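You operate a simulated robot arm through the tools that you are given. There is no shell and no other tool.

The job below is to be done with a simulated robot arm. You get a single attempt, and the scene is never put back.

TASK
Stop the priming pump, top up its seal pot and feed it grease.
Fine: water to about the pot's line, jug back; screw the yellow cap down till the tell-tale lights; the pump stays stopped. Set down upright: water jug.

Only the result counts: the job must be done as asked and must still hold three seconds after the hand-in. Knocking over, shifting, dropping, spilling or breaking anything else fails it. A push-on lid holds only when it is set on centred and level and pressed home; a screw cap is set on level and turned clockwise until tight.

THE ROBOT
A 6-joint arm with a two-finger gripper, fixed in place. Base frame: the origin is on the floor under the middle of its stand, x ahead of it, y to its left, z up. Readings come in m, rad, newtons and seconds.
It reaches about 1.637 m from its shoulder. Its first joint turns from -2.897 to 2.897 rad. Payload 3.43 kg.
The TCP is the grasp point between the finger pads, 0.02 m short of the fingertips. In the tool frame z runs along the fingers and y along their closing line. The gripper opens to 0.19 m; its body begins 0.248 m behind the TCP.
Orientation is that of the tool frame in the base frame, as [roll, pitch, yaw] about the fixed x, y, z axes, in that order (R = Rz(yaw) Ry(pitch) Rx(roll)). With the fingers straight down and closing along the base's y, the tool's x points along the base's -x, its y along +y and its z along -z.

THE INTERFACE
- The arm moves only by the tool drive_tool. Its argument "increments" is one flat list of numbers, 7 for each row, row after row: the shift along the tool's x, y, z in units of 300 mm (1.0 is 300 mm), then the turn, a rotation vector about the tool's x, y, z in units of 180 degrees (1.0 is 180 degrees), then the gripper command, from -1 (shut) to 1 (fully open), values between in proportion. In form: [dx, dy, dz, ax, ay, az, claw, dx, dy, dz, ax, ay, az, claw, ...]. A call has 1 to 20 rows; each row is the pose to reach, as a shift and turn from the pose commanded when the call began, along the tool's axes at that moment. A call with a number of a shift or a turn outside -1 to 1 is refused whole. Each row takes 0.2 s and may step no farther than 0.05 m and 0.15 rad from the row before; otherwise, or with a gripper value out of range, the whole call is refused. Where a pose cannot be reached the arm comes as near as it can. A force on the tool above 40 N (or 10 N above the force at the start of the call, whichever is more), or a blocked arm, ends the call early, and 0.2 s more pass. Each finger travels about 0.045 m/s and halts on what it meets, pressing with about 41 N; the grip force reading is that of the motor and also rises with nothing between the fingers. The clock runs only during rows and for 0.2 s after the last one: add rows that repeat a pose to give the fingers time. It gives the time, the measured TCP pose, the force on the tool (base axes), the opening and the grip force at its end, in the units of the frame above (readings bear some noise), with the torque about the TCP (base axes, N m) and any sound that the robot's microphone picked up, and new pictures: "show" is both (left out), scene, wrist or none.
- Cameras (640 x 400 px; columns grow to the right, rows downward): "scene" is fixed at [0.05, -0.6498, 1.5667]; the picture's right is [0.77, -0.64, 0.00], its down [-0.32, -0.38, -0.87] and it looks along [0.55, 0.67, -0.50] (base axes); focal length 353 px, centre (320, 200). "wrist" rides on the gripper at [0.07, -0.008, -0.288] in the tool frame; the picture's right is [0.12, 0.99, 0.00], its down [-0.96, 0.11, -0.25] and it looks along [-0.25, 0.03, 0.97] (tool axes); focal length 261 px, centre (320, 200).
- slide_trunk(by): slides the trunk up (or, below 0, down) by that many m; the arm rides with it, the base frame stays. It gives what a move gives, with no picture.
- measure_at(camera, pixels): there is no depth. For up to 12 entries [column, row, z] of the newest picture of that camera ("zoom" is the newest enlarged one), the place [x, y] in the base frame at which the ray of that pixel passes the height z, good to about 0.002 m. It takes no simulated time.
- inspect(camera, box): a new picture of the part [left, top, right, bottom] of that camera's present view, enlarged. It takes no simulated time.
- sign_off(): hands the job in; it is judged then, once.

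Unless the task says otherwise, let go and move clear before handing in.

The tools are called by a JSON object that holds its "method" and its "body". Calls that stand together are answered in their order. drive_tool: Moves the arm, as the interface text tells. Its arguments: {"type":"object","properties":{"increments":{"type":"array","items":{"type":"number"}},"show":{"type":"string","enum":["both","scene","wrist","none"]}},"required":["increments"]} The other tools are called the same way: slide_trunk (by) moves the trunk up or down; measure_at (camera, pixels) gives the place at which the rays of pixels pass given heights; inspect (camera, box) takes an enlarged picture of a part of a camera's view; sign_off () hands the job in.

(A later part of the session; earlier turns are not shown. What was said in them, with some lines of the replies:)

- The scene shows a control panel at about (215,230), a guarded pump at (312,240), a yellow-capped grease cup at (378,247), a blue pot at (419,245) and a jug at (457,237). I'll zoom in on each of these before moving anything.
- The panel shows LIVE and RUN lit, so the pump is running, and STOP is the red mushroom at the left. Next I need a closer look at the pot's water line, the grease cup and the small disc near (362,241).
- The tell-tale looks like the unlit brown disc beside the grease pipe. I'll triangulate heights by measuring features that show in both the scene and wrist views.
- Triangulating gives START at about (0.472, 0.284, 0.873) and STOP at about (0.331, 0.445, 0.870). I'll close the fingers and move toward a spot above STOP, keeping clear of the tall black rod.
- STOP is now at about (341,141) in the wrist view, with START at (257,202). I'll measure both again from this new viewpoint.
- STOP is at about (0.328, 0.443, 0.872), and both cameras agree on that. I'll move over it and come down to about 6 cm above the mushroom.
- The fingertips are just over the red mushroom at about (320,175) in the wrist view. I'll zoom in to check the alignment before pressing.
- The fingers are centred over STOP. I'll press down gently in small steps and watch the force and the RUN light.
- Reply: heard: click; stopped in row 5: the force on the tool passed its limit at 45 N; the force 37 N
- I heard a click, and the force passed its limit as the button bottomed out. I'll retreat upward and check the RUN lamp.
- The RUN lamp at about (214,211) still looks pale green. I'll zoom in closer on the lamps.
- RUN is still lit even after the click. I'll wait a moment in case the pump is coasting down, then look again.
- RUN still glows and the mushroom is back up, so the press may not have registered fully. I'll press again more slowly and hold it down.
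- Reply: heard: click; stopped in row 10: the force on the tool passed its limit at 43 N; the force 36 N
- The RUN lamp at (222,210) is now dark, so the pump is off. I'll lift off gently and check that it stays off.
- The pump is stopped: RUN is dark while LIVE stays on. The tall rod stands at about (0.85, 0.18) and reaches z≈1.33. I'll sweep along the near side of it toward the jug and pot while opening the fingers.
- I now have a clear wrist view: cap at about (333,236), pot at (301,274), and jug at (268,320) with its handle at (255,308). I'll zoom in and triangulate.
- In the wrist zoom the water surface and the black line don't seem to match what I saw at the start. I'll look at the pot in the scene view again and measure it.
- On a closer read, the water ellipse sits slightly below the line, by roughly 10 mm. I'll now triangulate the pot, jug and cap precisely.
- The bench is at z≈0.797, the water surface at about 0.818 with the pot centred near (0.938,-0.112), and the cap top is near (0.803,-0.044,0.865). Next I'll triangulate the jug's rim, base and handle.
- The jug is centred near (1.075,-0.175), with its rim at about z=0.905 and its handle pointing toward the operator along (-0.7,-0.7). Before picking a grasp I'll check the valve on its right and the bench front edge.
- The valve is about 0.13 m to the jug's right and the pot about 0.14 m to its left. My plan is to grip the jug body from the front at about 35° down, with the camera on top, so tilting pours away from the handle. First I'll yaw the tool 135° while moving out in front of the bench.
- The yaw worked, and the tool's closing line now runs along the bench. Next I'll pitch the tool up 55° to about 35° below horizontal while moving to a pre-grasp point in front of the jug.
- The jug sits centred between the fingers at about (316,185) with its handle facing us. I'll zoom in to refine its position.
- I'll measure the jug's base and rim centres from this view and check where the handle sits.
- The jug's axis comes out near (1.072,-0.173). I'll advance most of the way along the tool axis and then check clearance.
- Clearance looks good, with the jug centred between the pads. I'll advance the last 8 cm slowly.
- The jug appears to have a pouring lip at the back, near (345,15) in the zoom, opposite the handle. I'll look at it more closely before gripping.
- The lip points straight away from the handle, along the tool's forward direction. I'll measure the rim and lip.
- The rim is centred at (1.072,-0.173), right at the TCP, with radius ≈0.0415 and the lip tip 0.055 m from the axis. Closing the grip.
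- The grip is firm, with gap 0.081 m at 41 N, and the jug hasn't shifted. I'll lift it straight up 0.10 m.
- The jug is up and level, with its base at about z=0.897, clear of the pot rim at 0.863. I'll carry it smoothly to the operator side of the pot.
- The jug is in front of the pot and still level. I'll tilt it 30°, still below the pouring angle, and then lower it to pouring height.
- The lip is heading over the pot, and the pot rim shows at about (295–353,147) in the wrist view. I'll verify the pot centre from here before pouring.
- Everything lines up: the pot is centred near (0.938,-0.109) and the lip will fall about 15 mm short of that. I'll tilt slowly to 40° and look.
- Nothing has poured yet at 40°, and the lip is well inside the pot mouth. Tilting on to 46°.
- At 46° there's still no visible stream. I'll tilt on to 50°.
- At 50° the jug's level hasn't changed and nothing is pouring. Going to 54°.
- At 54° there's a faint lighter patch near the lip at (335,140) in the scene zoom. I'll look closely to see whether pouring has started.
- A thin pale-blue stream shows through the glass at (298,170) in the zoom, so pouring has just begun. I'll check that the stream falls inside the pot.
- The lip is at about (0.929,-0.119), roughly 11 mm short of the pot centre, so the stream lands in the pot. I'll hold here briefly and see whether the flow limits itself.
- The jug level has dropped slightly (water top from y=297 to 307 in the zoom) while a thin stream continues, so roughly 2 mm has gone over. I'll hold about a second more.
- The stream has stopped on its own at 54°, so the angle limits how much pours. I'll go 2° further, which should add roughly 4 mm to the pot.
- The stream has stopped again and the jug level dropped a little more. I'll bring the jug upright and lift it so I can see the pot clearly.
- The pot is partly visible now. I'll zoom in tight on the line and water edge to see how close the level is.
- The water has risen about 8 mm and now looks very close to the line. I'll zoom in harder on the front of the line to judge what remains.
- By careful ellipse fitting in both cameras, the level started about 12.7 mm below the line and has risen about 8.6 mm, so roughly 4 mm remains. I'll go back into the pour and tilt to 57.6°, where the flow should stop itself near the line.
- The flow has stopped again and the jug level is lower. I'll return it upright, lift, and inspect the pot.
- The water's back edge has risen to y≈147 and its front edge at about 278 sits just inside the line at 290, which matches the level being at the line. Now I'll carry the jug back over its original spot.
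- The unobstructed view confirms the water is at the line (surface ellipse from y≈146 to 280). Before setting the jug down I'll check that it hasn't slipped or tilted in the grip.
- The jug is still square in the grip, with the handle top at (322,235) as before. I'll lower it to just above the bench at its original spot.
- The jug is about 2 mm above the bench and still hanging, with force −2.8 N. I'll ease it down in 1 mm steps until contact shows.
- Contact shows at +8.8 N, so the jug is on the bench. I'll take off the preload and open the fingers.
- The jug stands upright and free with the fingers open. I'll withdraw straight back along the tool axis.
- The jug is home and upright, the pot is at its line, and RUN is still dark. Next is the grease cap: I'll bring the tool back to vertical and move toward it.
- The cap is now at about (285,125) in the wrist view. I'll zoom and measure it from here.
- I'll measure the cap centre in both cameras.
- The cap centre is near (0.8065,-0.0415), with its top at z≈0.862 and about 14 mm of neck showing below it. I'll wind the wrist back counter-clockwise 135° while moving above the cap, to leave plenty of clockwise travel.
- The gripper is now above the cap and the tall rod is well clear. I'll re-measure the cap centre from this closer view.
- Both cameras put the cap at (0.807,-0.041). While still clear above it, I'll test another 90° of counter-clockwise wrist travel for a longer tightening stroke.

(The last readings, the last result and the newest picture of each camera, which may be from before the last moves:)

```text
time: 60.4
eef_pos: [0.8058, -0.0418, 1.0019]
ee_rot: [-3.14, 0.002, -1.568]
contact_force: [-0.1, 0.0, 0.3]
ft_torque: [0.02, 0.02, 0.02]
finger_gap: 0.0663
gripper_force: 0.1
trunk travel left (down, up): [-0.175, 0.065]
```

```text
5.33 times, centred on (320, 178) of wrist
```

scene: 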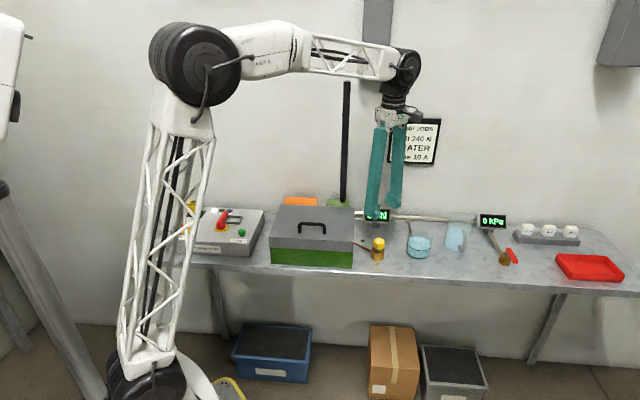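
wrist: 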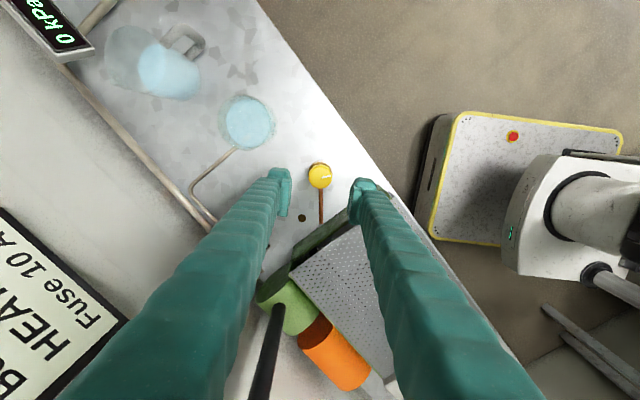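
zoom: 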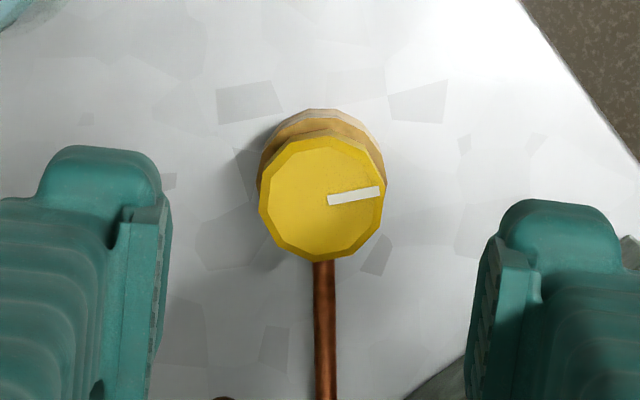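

The wrist can start from here, giving 225° of clockwise travel. I'll descend to put the fingertips around the cap's upper part, clear of the brass body, and check before closing.

{"method": "drive_tool", "body": {"increments": [-0.0027, -0.004, 0.1, 0, 0, 0, -0.3, -0.0027, -0.004, 0.2, 0, 0, 0, -0.3, -0.0027, -0.004, 0.3, 0, 0, 0, -0.3, -0.0027, -0.004, 0.38, 0, 0, 0, -0.3, -0.0027, -0.004, 0.43, 0, 0, 0, -0.3, -0.0027, -0.004, 0.4497, 0, 0, 0, -0.3, -0.0027, -0.004, 0.4497, 0, 0, 0, -0.3], "show": "both"}}

{"method": "inspect", "body": {"camera": "wrist", "box": [260, 140, 380, 215]}}

{"method": "inspect", "body": {"camera": "scene", "box": [350, 225, 406, 260]}}

```text
time: 62.0
eef_pos: [0.806, -0.0404, 0.8666]
ee_rot: [-3.14, 0.0, -1.571]
contact_force: [-0.2, 0.4, 0.2]
ft_torque: [0.02, 0.02, -0.03]
finger_gap: 0.0665
gripper_force: 0.0
trunk travel left (down, up): [-0.175, 0.065]
```

scene: 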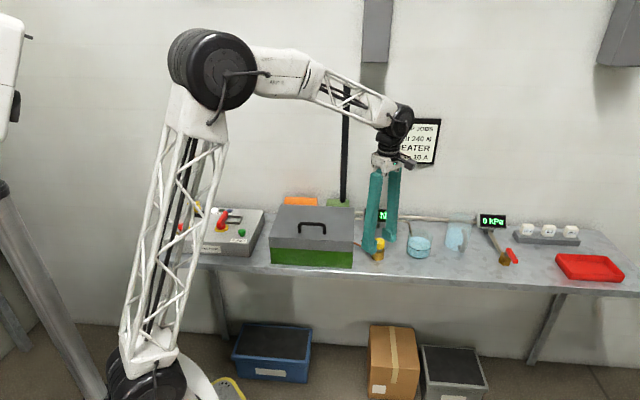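
wrist: 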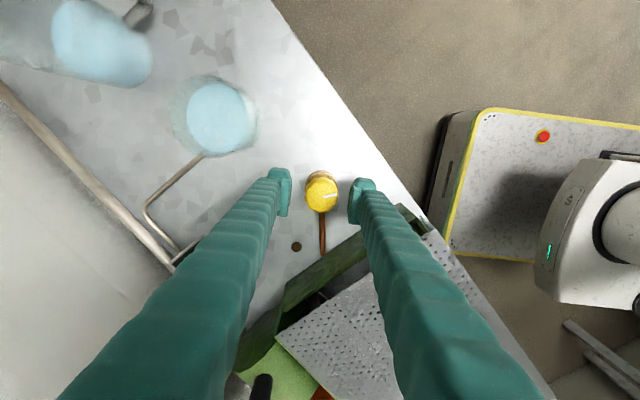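

```text
5.33 times, centred on (320, 178) of wrist
```

zoom: 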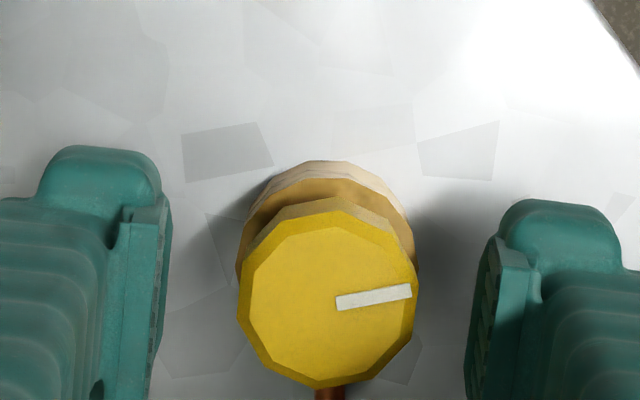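

```text
11.43 times, centred on (378, 242) of scene
```

zoom: 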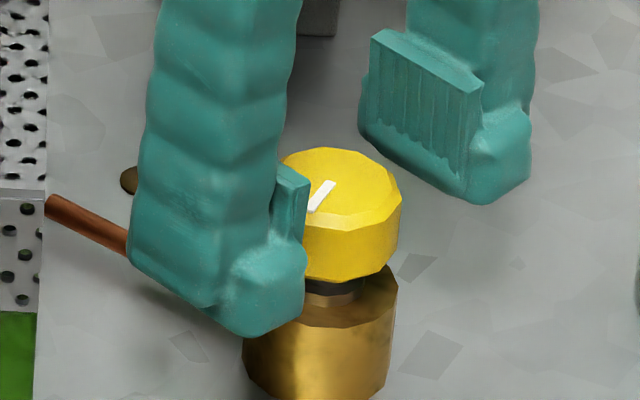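

The cap is between the pads. I'll check centring once more from this close view before closing.

{"method": "measure_at", "body": {"camera": "wrist", "pixels": [[321.5, 195.5, 0.862], [304.7, 195.5, 0.858], [338.5, 195.5, 0.858], [319.6, 196.6, 0.8666], [320.5, 191, 0.862]]}}

```text
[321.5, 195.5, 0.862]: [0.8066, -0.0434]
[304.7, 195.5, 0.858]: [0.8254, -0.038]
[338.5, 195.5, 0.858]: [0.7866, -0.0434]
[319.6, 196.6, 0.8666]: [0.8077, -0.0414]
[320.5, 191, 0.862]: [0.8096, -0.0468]
```

Centring is within about 1–2 mm, so I'll close on the cap.

{"method": "drive_tool", "body": {"increments": [0, 0, 0, 0, 0, 0, -0.45, 0, 0, 0, 0, 0, 0, -0.55, 0, 0, 0, 0, 0, 0, -0.7, 0, 0, 0, 0, 0, 0, -1, 0, 0, 0, 0, 0, 0, -1, 0, 0, 0, 0, 0, 0, -1], "show": "both"}}

{"method": "inspect", "body": {"camera": "scene", "box": [350, 225, 406, 260]}}

{"method": "inspect", "body": {"camera": "wrist", "box": [260, 140, 380, 215]}}

```text
time: 63.4
eef_pos: [0.8076, -0.0401, 0.866]
ee_rot: [3.14, 0.002, -1.57]
contact_force: [-20.7, 0.6, -2.8]
ft_torque: [0.03, 0.19, -0.04]
finger_gap: 0.037
gripper_force: 45.2
trunk travel left (down, up): [-0.175, 0.065]
```

scene: 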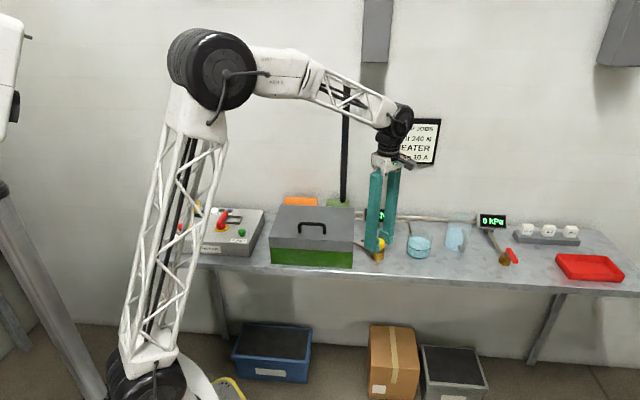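
wrist: 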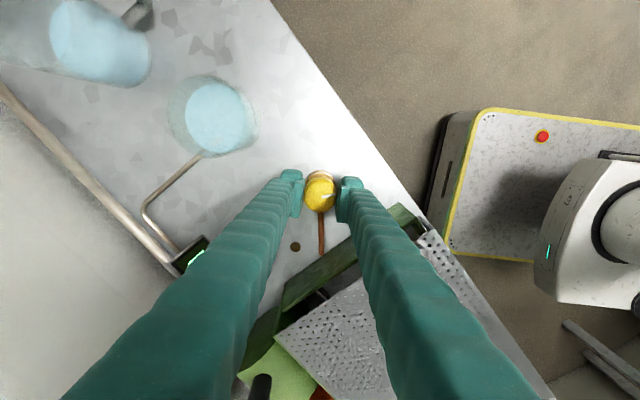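

```text
11.43 times, centred on (378, 242) of scene
```

zoom: 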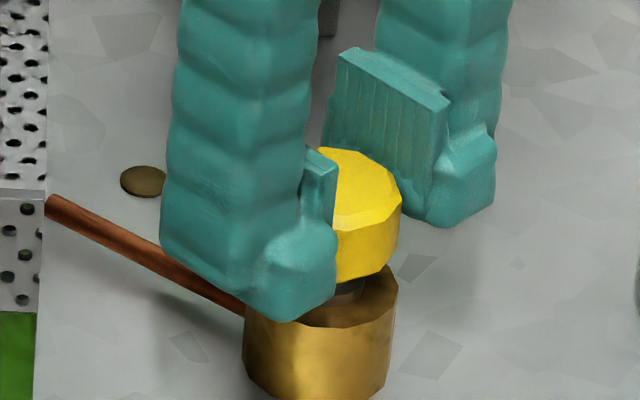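

```text
5.33 times, centred on (320, 178) of wrist
```

zoom: 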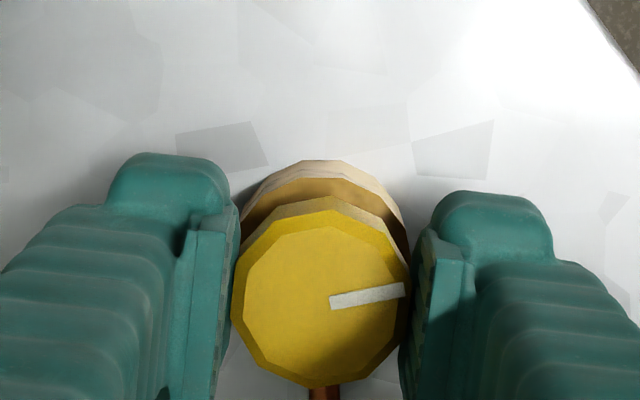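

The grip is on at gap 0.037 m, but there's about 20 N sideways along −x, so I'm a millimetre or two off-centre. I'll nudge the tool toward −x to relieve it.

{"method": "drive_tool", "body": {"increments": [0, 0.0025, 0, 0, 0, 0, -1, 0, 0.005, 0, 0, 0, 0, -1, 0, 0.005, 0, 0, 0, 0, -1], "show": "none"}}

```text
time: 64.2
eef_pos: [0.8052, -0.0401, 0.8663]
ee_rot: [-3.139, 0.002, -1.57]
contact_force: [-7.6, -5.5, -8.3]
ft_torque: [-0.11, -0.03, -0.04]
finger_gap: 0.0371
gripper_force: 44.9
trunk travel left (down, up): [-0.175, 0.065]
```

The sideways force is down to about 8 N. Now I'll try a first 30° clockwise turn and check that the cap follows.

{"method": "drive_tool", "body": {"increments": [0.001, 0.0015, 0, 0, 0, 0.0333, -1, 0.001, 0.0015, 0, 0, 0, 0.0667, -1, 0.001, 0.0015, 0, 0, 0, 0.1, -1, 0.001, 0.0015, 0, 0, 0, 0.1333, -1, 0.001, 0.0015, 0, 0, 0, 0.1667, -1], "show": "both"}}

{"method": "inspect", "body": {"camera": "wrist", "box": [260, 140, 380, 215]}}

{"method": "inspect", "body": {"camera": "scene", "box": [350, 225, 406, 260]}}

```text
time: 65.3
eef_pos: [0.8068, -0.0415, 0.8662]
ee_rot: [3.14, 0.002, -2.093]
contact_force: [11.0, -1.7, -13.2]
ft_torque: [0.05, -0.17, 0.0]
finger_gap: 0.0371
gripper_force: 45.1
trunk travel left (down, up): [-0.175, 0.065]
```

scene: 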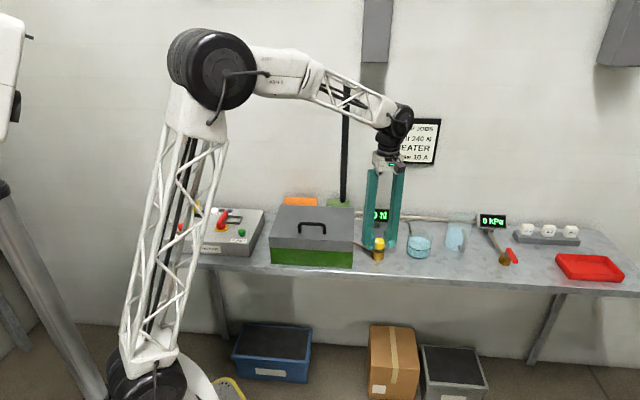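
wrist: 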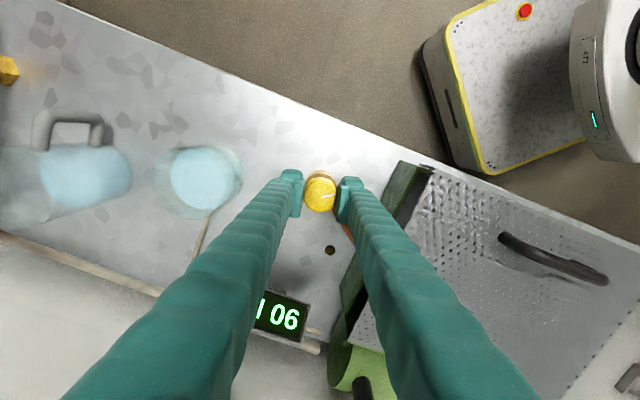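

```text
5.33 times, centred on (320, 178) of wrist
```

zoom: 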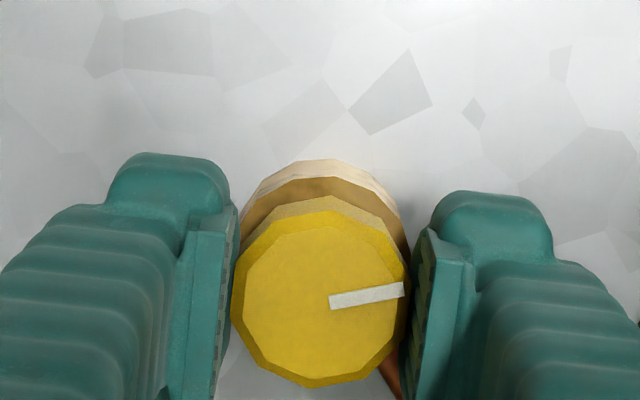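

```text
11.43 times, centred on (378, 242) of scene
```

zoom: 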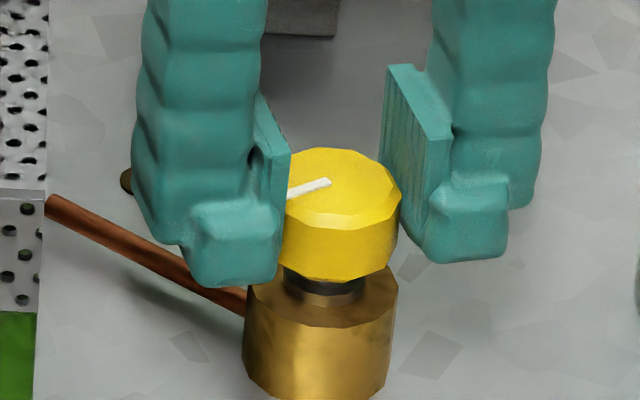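

The cap turns with the gripper, and it's starting to pull the tool down (−13 N). I'll keep turning while lowering about 1 mm per 30° to follow the thread.

{"method": "drive_tool", "body": {"increments": [-0.0005, -0.001, 0.001, 0, 0, 0.0333, -1, -0.001, -0.0017, 0.002, 0, 0, 0.0667, -1, -0.001, -0.0017, 0.0027, 0, 0, 0.1, -1, -0.001, -0.0017, 0.0034, 0, 0, 0.1333, -1, -0.001, -0.0017, 0.004, 0, 0, 0.1667, -1], "show": "scene"}}

{"method": "inspect", "body": {"camera": "scene", "box": [350, 225, 406, 260]}}

```text
time: 66.5
eef_pos: [0.8064, -0.0413, 0.8659]
ee_rot: [-3.141, 0.005, -2.617]
contact_force: [19.4, -2.3, 11.2]
ft_torque: [-0.33, 0.25, 0.02]
finger_gap: 0.0372
gripper_force: 45.2
trunk travel left (down, up): [-0.175, 0.065]
```

scene: 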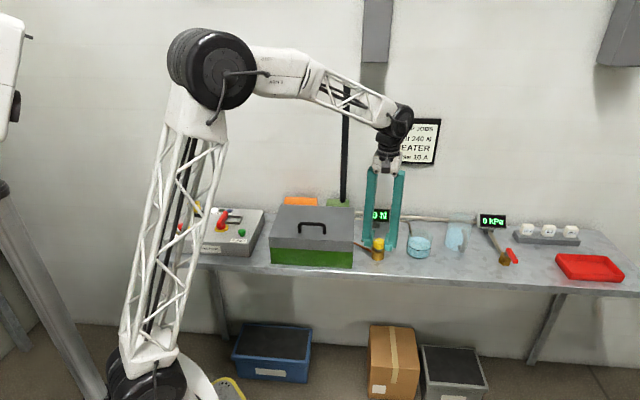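

```text
11.43 times, centred on (378, 242) of scene
```

zoom: 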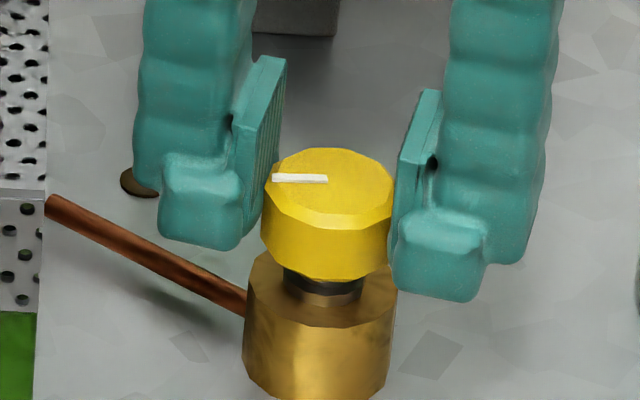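

The cap follows: its white mark moved round by 60°. The force pattern shows the thread drops only about 0.2 mm per 30° and that the cap sits about 1.6 mm off my axis. I'll turn another 60° with small corrections for both.

{"method": "drive_tool", "body": {"increments": [-0.001, -0.0015, -0.001, 0, 0, 0.0333, -1, -0.0012, -0.0022, -0.001, 0, 0, 0.0667, -1, -0.0013, -0.003, -0.0009, 0, 0, 0.1, -1, -0.0013, -0.0034, -0.0009, 0, 0, 0.1333, -1, -0.0013, -0.0038, -0.0008, 0, 0, 0.1667, -1, -0.001, -0.0042, -0.0007, 0, 0, 0.2, -1, -0.0006, -0.0046, -0.0005, 0, 0, 0.2333, -1, -0.0002, -0.005, -0.0004, 0, 0, 0.2667, -1, 0.0003, -0.0054, -0.0003, 0, 0, 0.3, -1, 0.0007, -0.0058, -0.0002, 0, 0, 0.3333, -1], "show": "both"}}

{"method": "inspect", "body": {"camera": "scene", "box": [350, 225, 406, 260]}}

{"method": "inspect", "body": {"camera": "wrist", "box": [260, 140, 380, 215]}}

```text
time: 68.8
eef_pos: [0.8066, -0.0426, 0.8658]
ee_rot: [3.136, 0.002, 2.618]
contact_force: [19.8, -4.8, 20.8]
ft_torque: [-0.16, -0.32, 0.01]
finger_gap: 0.0372
gripper_force: 45.2
trunk travel left (down, up): [-0.175, 0.065]
```

scene: 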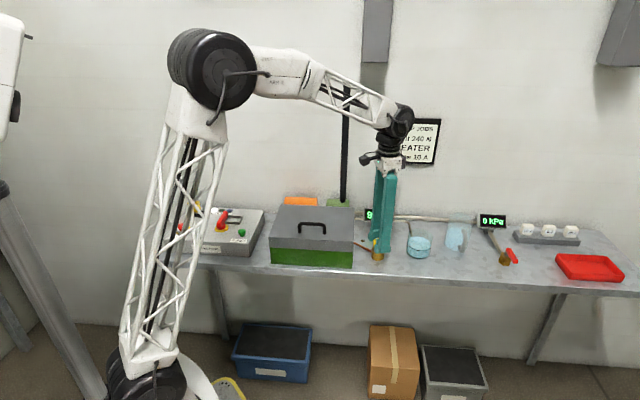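
wrist: 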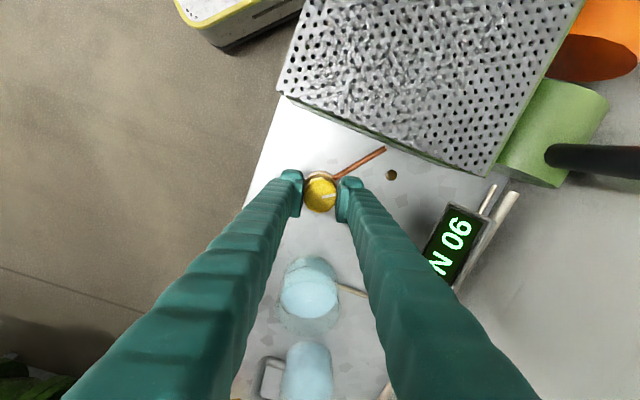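

```text
11.43 times, centred on (378, 242) of scene
```

zoom: 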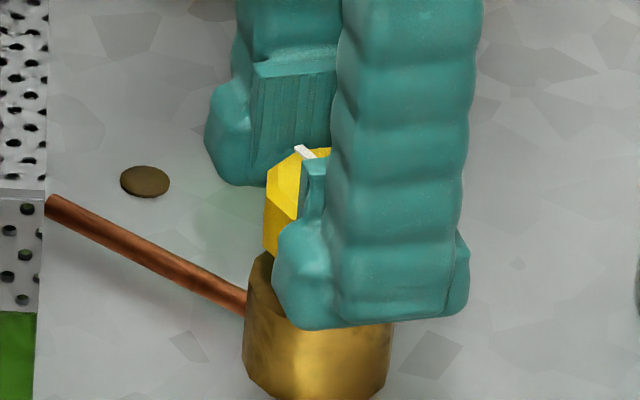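

```text
5.33 times, centred on (320, 178) of wrist
```

zoom: 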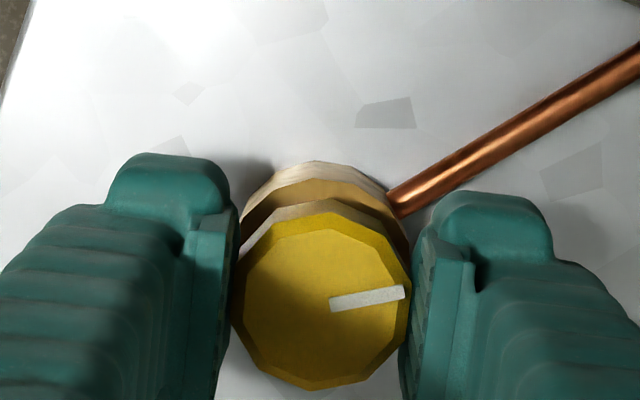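

After 120° the tell-tale is still dark and the cap shows almost no drop, so my lowering built up a 20 N push. I'll back that off and keep turning another 60°.

{"method": "drive_tool", "body": {"increments": [-0.0023, 0.0006, -0.0015, 0, 0, 0.0333, -1, -0.0022, 0, -0.0025, 0, 0, 0.0667, -1, -0.002, -0.0007, -0.0027, 0, 0, 0.1, -1, -0.0018, -0.0014, -0.0027, 0, 0, 0.1333, -1, -0.0016, -0.0021, -0.0027, 0, 0, 0.1667, -1, -0.0012, -0.0025, -0.0027, 0, 0, 0.2, -1, -0.0008, -0.0029, -0.0027, 0, 0, 0.2333, -1, -0.0004, -0.0033, -0.0027, 0, 0, 0.2667, -1, 0, -0.0037, -0.0027, 0, 0, 0.3, -1, 0.0003, -0.004, -0.0027, 0, 0, 0.3333, -1], "show": "both"}}

{"method": "inspect", "body": {"camera": "scene", "box": [350, 225, 406, 260]}}

```text
time: 71.0
eef_pos: [0.8061, -0.042, 0.8653]
ee_rot: [-3.141, -0.005, 1.569]
contact_force: [-2.1, 24.9, -3.8]
ft_torque: [0.71, 0.03, 0.02]
finger_gap: 0.037
gripper_force: 44.2
trunk travel left (down, up): [-0.175, 0.065]
```

scene: 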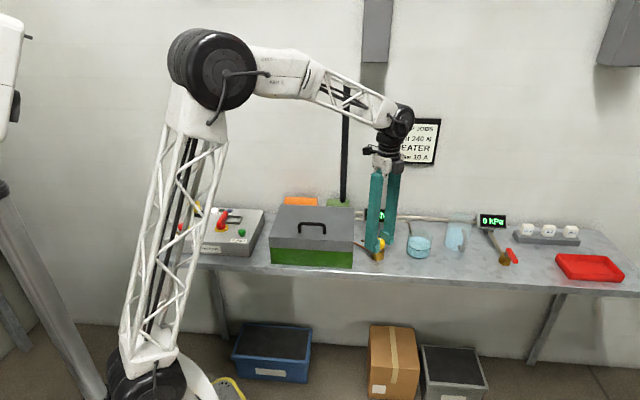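
wrist: 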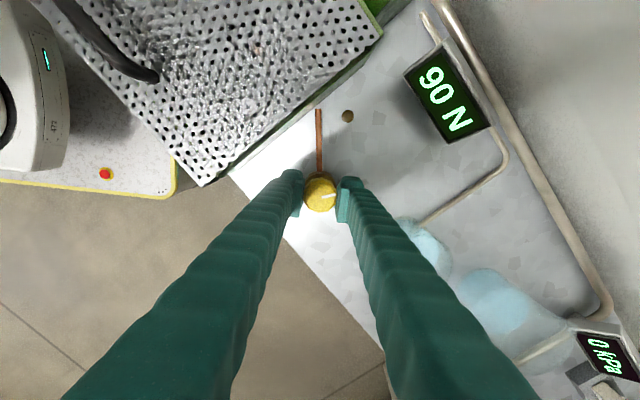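

```text
11.43 times, centred on (378, 242) of scene
```

zoom: 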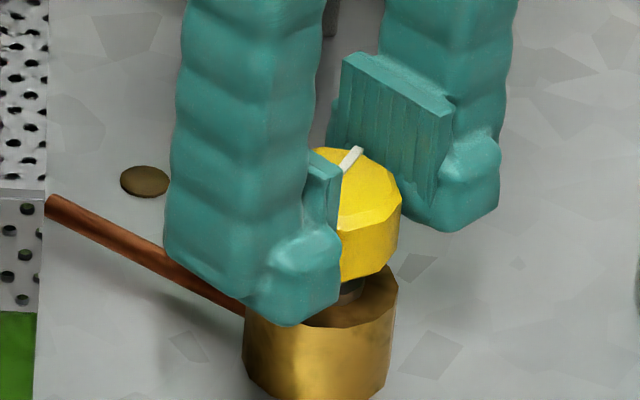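

180° is done with the tell-tale still dark, and there's a 25 N side force along +y to relieve. I'll finish this stroke with another 45° and the matching corrections.

{"method": "drive_tool", "body": {"increments": [0.0033, 0, 0, 0, 0, 0.0333, -1, 0.0035, -0.0005, 0, 0, 0, 0.0667, -1, 0.0037, -0.001, 0, 0, 0, 0.1, -1, 0.0039, -0.0014, 0, 0, 0, 0.1333, -1, 0.004, -0.0017, 0, 0, 0, 0.1667, -1, 0.0042, -0.002, 0, 0, 0, 0.2, -1, 0.0043, -0.0023, 0, 0, 0, 0.25, -1], "show": "scene"}}

{"method": "inspect", "body": {"camera": "scene", "box": [350, 225, 406, 260]}}

```text
refused: row 7 steps farther than a row can; nothing moved
```

```text
11.43 times, centred on (378, 242) of scene
```

zoom: 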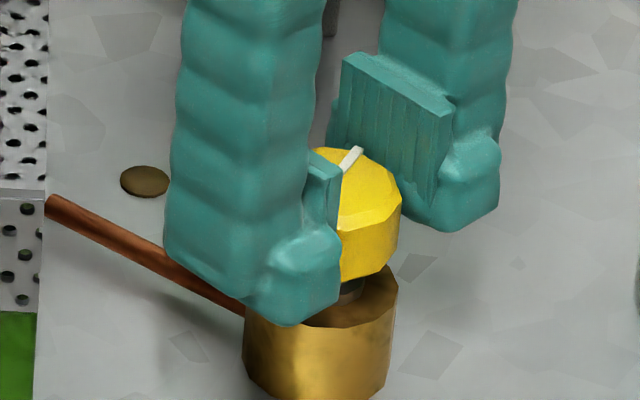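

That call was refused because its last row turned too far in one step; nothing moved. I'll send it again with smaller steps.

{"method": "drive_tool", "body": {"increments": [0.0033, 0, 0, 0, 0, 0.0333, -1, 0.0035, -0.0005, 0, 0, 0, 0.0667, -1, 0.0037, -0.001, 0, 0, 0, 0.1, -1, 0.0039, -0.0014, 0, 0, 0, 0.1333, -1, 0.004, -0.0017, 0, 0, 0, 0.1667, -1, 0.0042, -0.002, 0, 0, 0, 0.2083, -1, 0.0043, -0.0023, 0, 0, 0, 0.25, -1], "show": "scene"}}

{"method": "inspect", "body": {"camera": "scene", "box": [350, 225, 406, 260]}}

```text
time: 72.5
eef_pos: [0.8044, -0.0432, 0.8661]
ee_rot: [3.14, -0.004, 0.785]
contact_force: [0.1, 11.1, -4.1]
ft_torque: [0.14, -0.13, 0.69]
finger_gap: 0.0371
gripper_force: 44.7
trunk travel left (down, up): [-0.175, 0.065]
```

scene: 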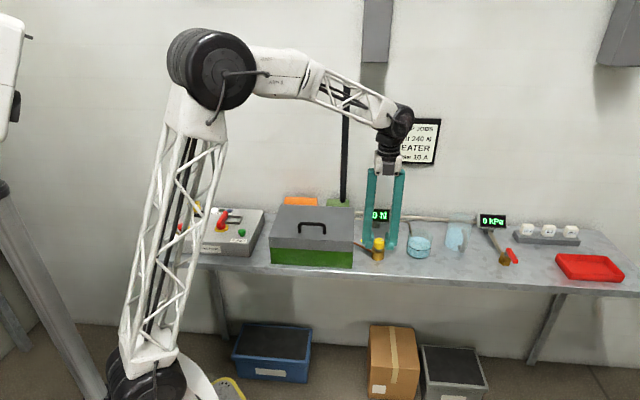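

```text
11.43 times, centred on (378, 242) of scene
```

zoom: 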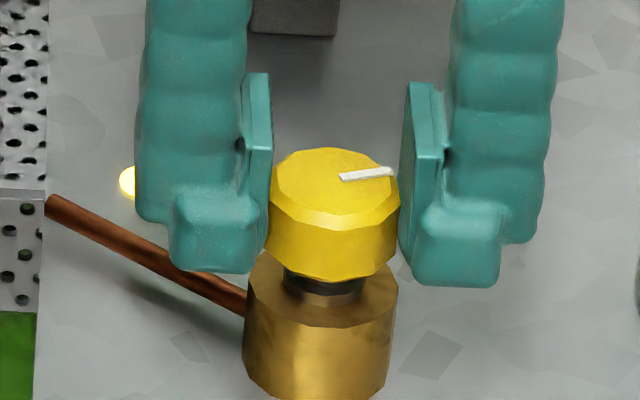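

The tell-tale behind the left finger, at (127,183) in the zoom, has lit bright yellow, and the torque rose to 0.69 N·m. That's the signal to stop, so I'll release the cap.

{"method": "drive_tool", "body": {"increments": [0, 0, 0, 0, 0, 0, -0.55, 0, 0, 0, 0, 0, 0, -0.4, 0, 0, 0, 0, 0, 0, -0.3, 0, 0, 0, 0, 0, 0, -0.3, 0, 0, 0, 0, 0, 0, -0.3], "show": "both"}}

{"method": "inspect", "body": {"camera": "scene", "box": [350, 225, 406, 260]}}

{"method": "inspect", "body": {"camera": "wrist", "box": [240, 80, 400, 215]}}

```text
time: 73.8
eef_pos: [0.8065, -0.0424, 0.8664]
ee_rot: [3.142, -0.003, 0.789]
contact_force: [-0.6, -0.3, -1.0]
ft_torque: [-0.02, 0.0, 0.01]
finger_gap: 0.0666
gripper_force: 0.1
trunk travel left (down, up): [-0.175, 0.065]
```

scene: 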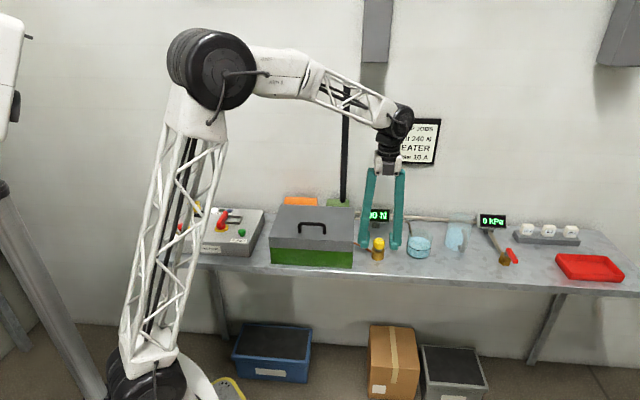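
wrist: 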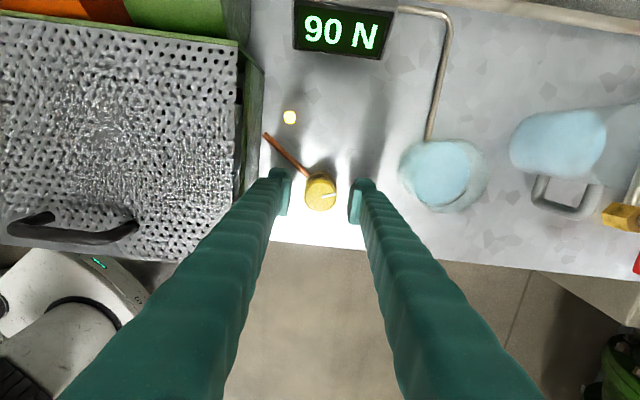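

```text
11.43 times, centred on (378, 242) of scene
```

zoom: 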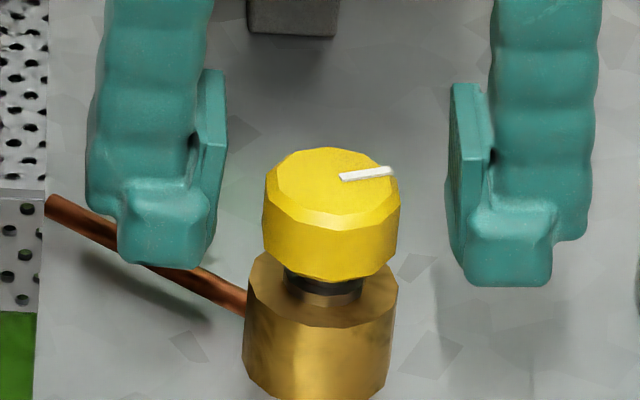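

```text
2.96 times, centred on (320, 148) of wrist
```

zoom: 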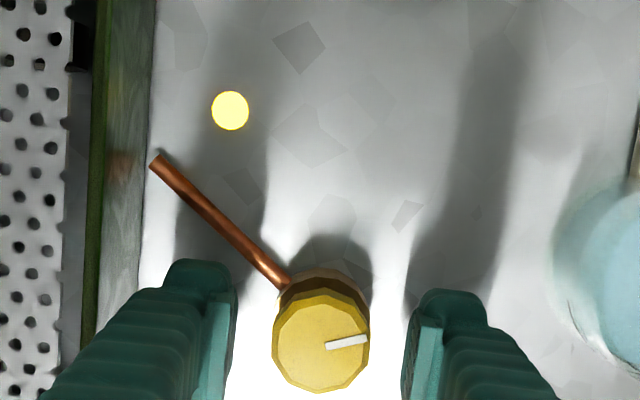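

The tell-tale stays lit after release, at (290,117) in the wrist view. I'll raise straight up to clear the cap.

{"method": "drive_tool", "body": {"increments": [0, 0, -0.08, 0, 0, 0, -0.3, 0, 0, -0.2, 0, 0, 0, -0.3, 0, 0, -0.35, 0, 0, 0, -0.3, 0, 0, -0.5, 0, 0, 0, -0.3, 0, 0, -0.65, 0, 0, 0, -0.3, 0, 0, -0.8, 0, 0, 0, -0.3, 0, 0, -0.95, 0, 0, 0, -0.3], "show": "both"}}

{"method": "inspect", "body": {"camera": "scene", "box": [350, 205, 480, 265]}}

{"method": "inspect", "body": {"camera": "scene", "box": [170, 195, 250, 245]}}

```text
time: 75.3
eef_pos: [0.8051, -0.0443, 1.1492]
ee_rot: [-3.141, -0.002, 0.786]
contact_force: [-0.3, -0.4, 0.1]
ft_torque: [0.02, -0.02, 0.01]
finger_gap: 0.0662
gripper_force: 0.1
trunk travel left (down, up): [-0.175, 0.065]
```

scene: 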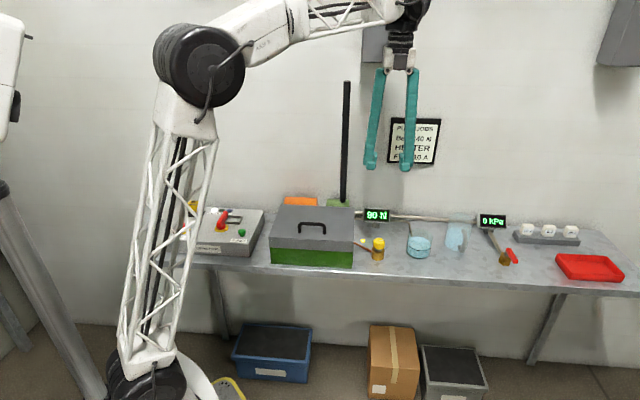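
wrist: 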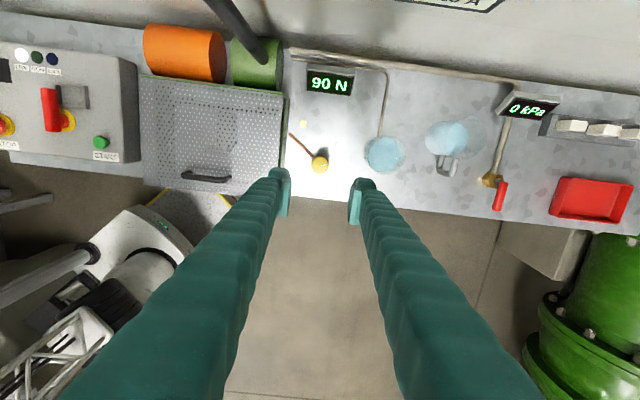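

```text
4.92 times, centred on (415, 235) of scene
```

zoom: 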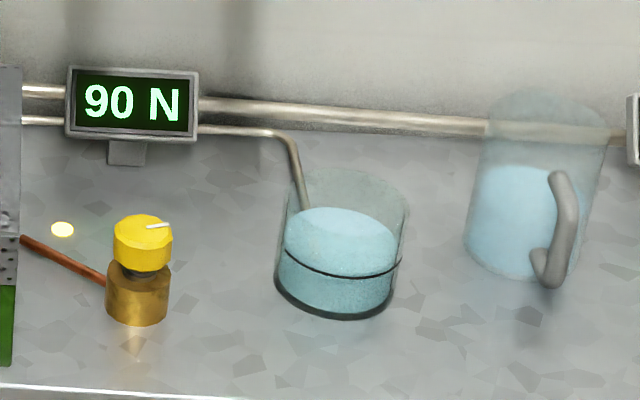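

```text
8.00 times, centred on (210, 220) of scene
```

zoom: 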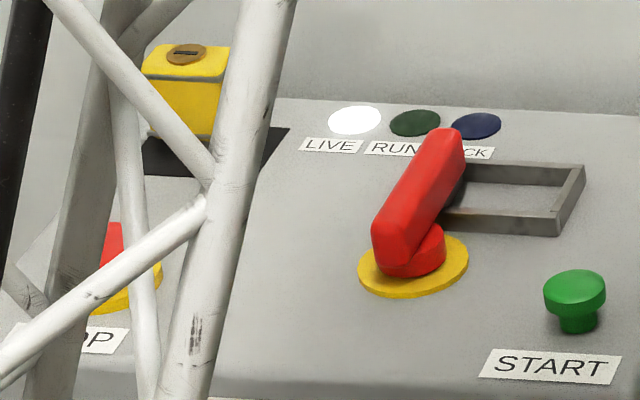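

RUN is dark, the tell-tale is lit, and the pot and jug look right. I'll do one last comparison of the pot level and jug position using the same zooms as at the start, and move the arm a bit further clear.

{"method": "drive_tool", "body": {"increments": [-0.1, 0, -0.03, 0, 0, 0, -0.3, -0.2, 0, -0.06, 0, 0, 0, -0.3, -0.33, 0, -0.1, 0, 0, 0, -0.3, -0.46, 0, -0.1, 0, 0, 0, -0.3, -0.46, 0, -0.1, 0, 0, 0, -0.3, -0.46, 0, -0.1, 0, 0, 0, -0.3], "show": "both"}}

{"method": "inspect", "body": {"camera": "scene", "box": [435, 208, 485, 258]}}

{"method": "inspect", "body": {"camera": "scene", "box": [394, 222, 442, 262]}}

{"method": "inspect", "body": {"camera": "scene", "box": [195, 200, 235, 225]}}

{"method": "inspect", "body": {"camera": "scene", "box": [350, 230, 400, 265]}}

```text
time: 76.8
eef_pos: [0.7079, -0.1428, 1.1798]
ee_rot: [3.141, -0.004, 0.787]
contact_force: [0.9, -0.2, -0.1]
ft_torque: [-0.03, -0.01, -0.02]
finger_gap: 0.0666
gripper_force: 0.1
trunk travel left (down, up): [-0.175, 0.065]
```

scene: 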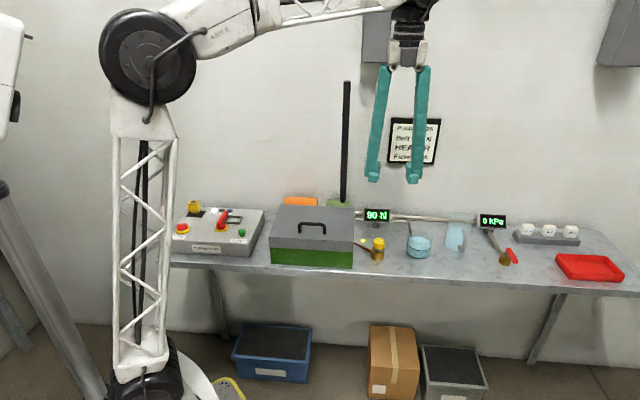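
wrist: 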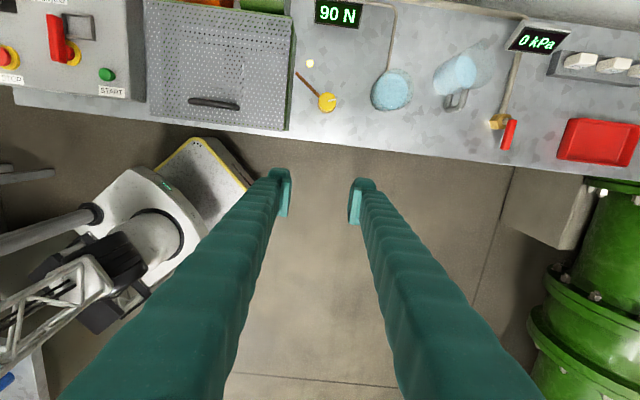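

```text
8.00 times, centred on (460, 233) of scene
```

zoom: 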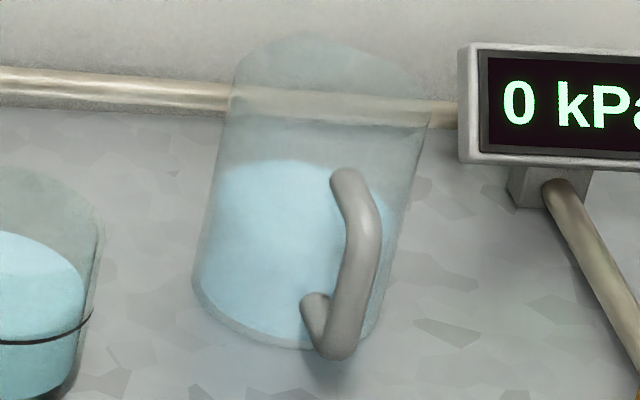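

```text
10.00 times, centred on (418, 242) of scene
```

zoom: 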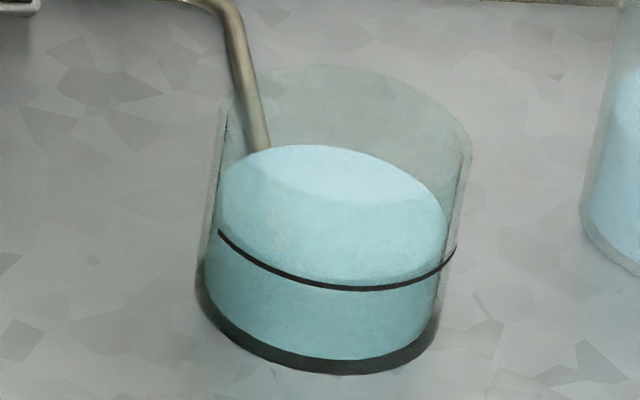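

```text
16.00 times, centred on (215, 212) of scene
```

zoom: 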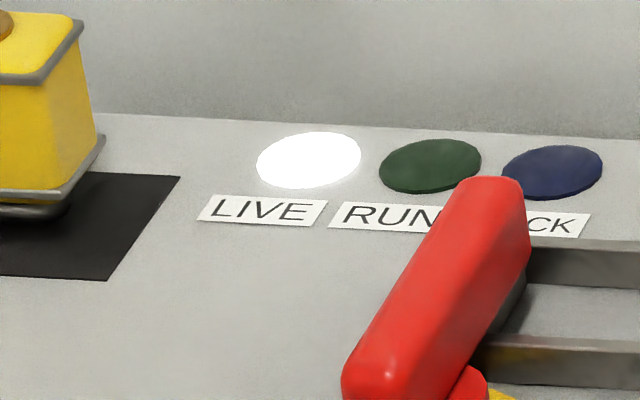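

```text
11.43 times, centred on (375, 248) of scene
```

zoom: 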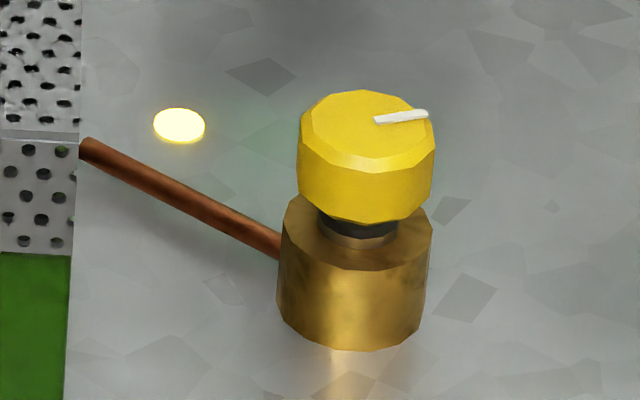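

The RUN lamp is dark, the tell-tale glows steadily, and the pot water sits at its line. The jug stands upright within a millimetre or two of where it started, nothing else has moved, and the arm is clear. Handing in.

{"method": "sign_off", "body": {}}

```text
The job is handed in.
```

The job is done and handed in:

- **Pump:** It's stopped. The first press on STOP clicked but left RUN lit, so I pressed again, slower. RUN went dark at about 9 s and was still dark at the last check, about 67 s later. LIVE is still on, because I left the isolator and the padlock alone.
- **Seal pot:** The water is at the line, to within about 1 mm going by the camera views. I saw no spills.
- **Jug:** It's back upright within a millimetre or two of where it started.
- **Grease:** I turned the yellow cap about 225° clockwise until the tell-tale lit, and it stayed lit after I let go.

The gripper was clear of everything at hand-in.
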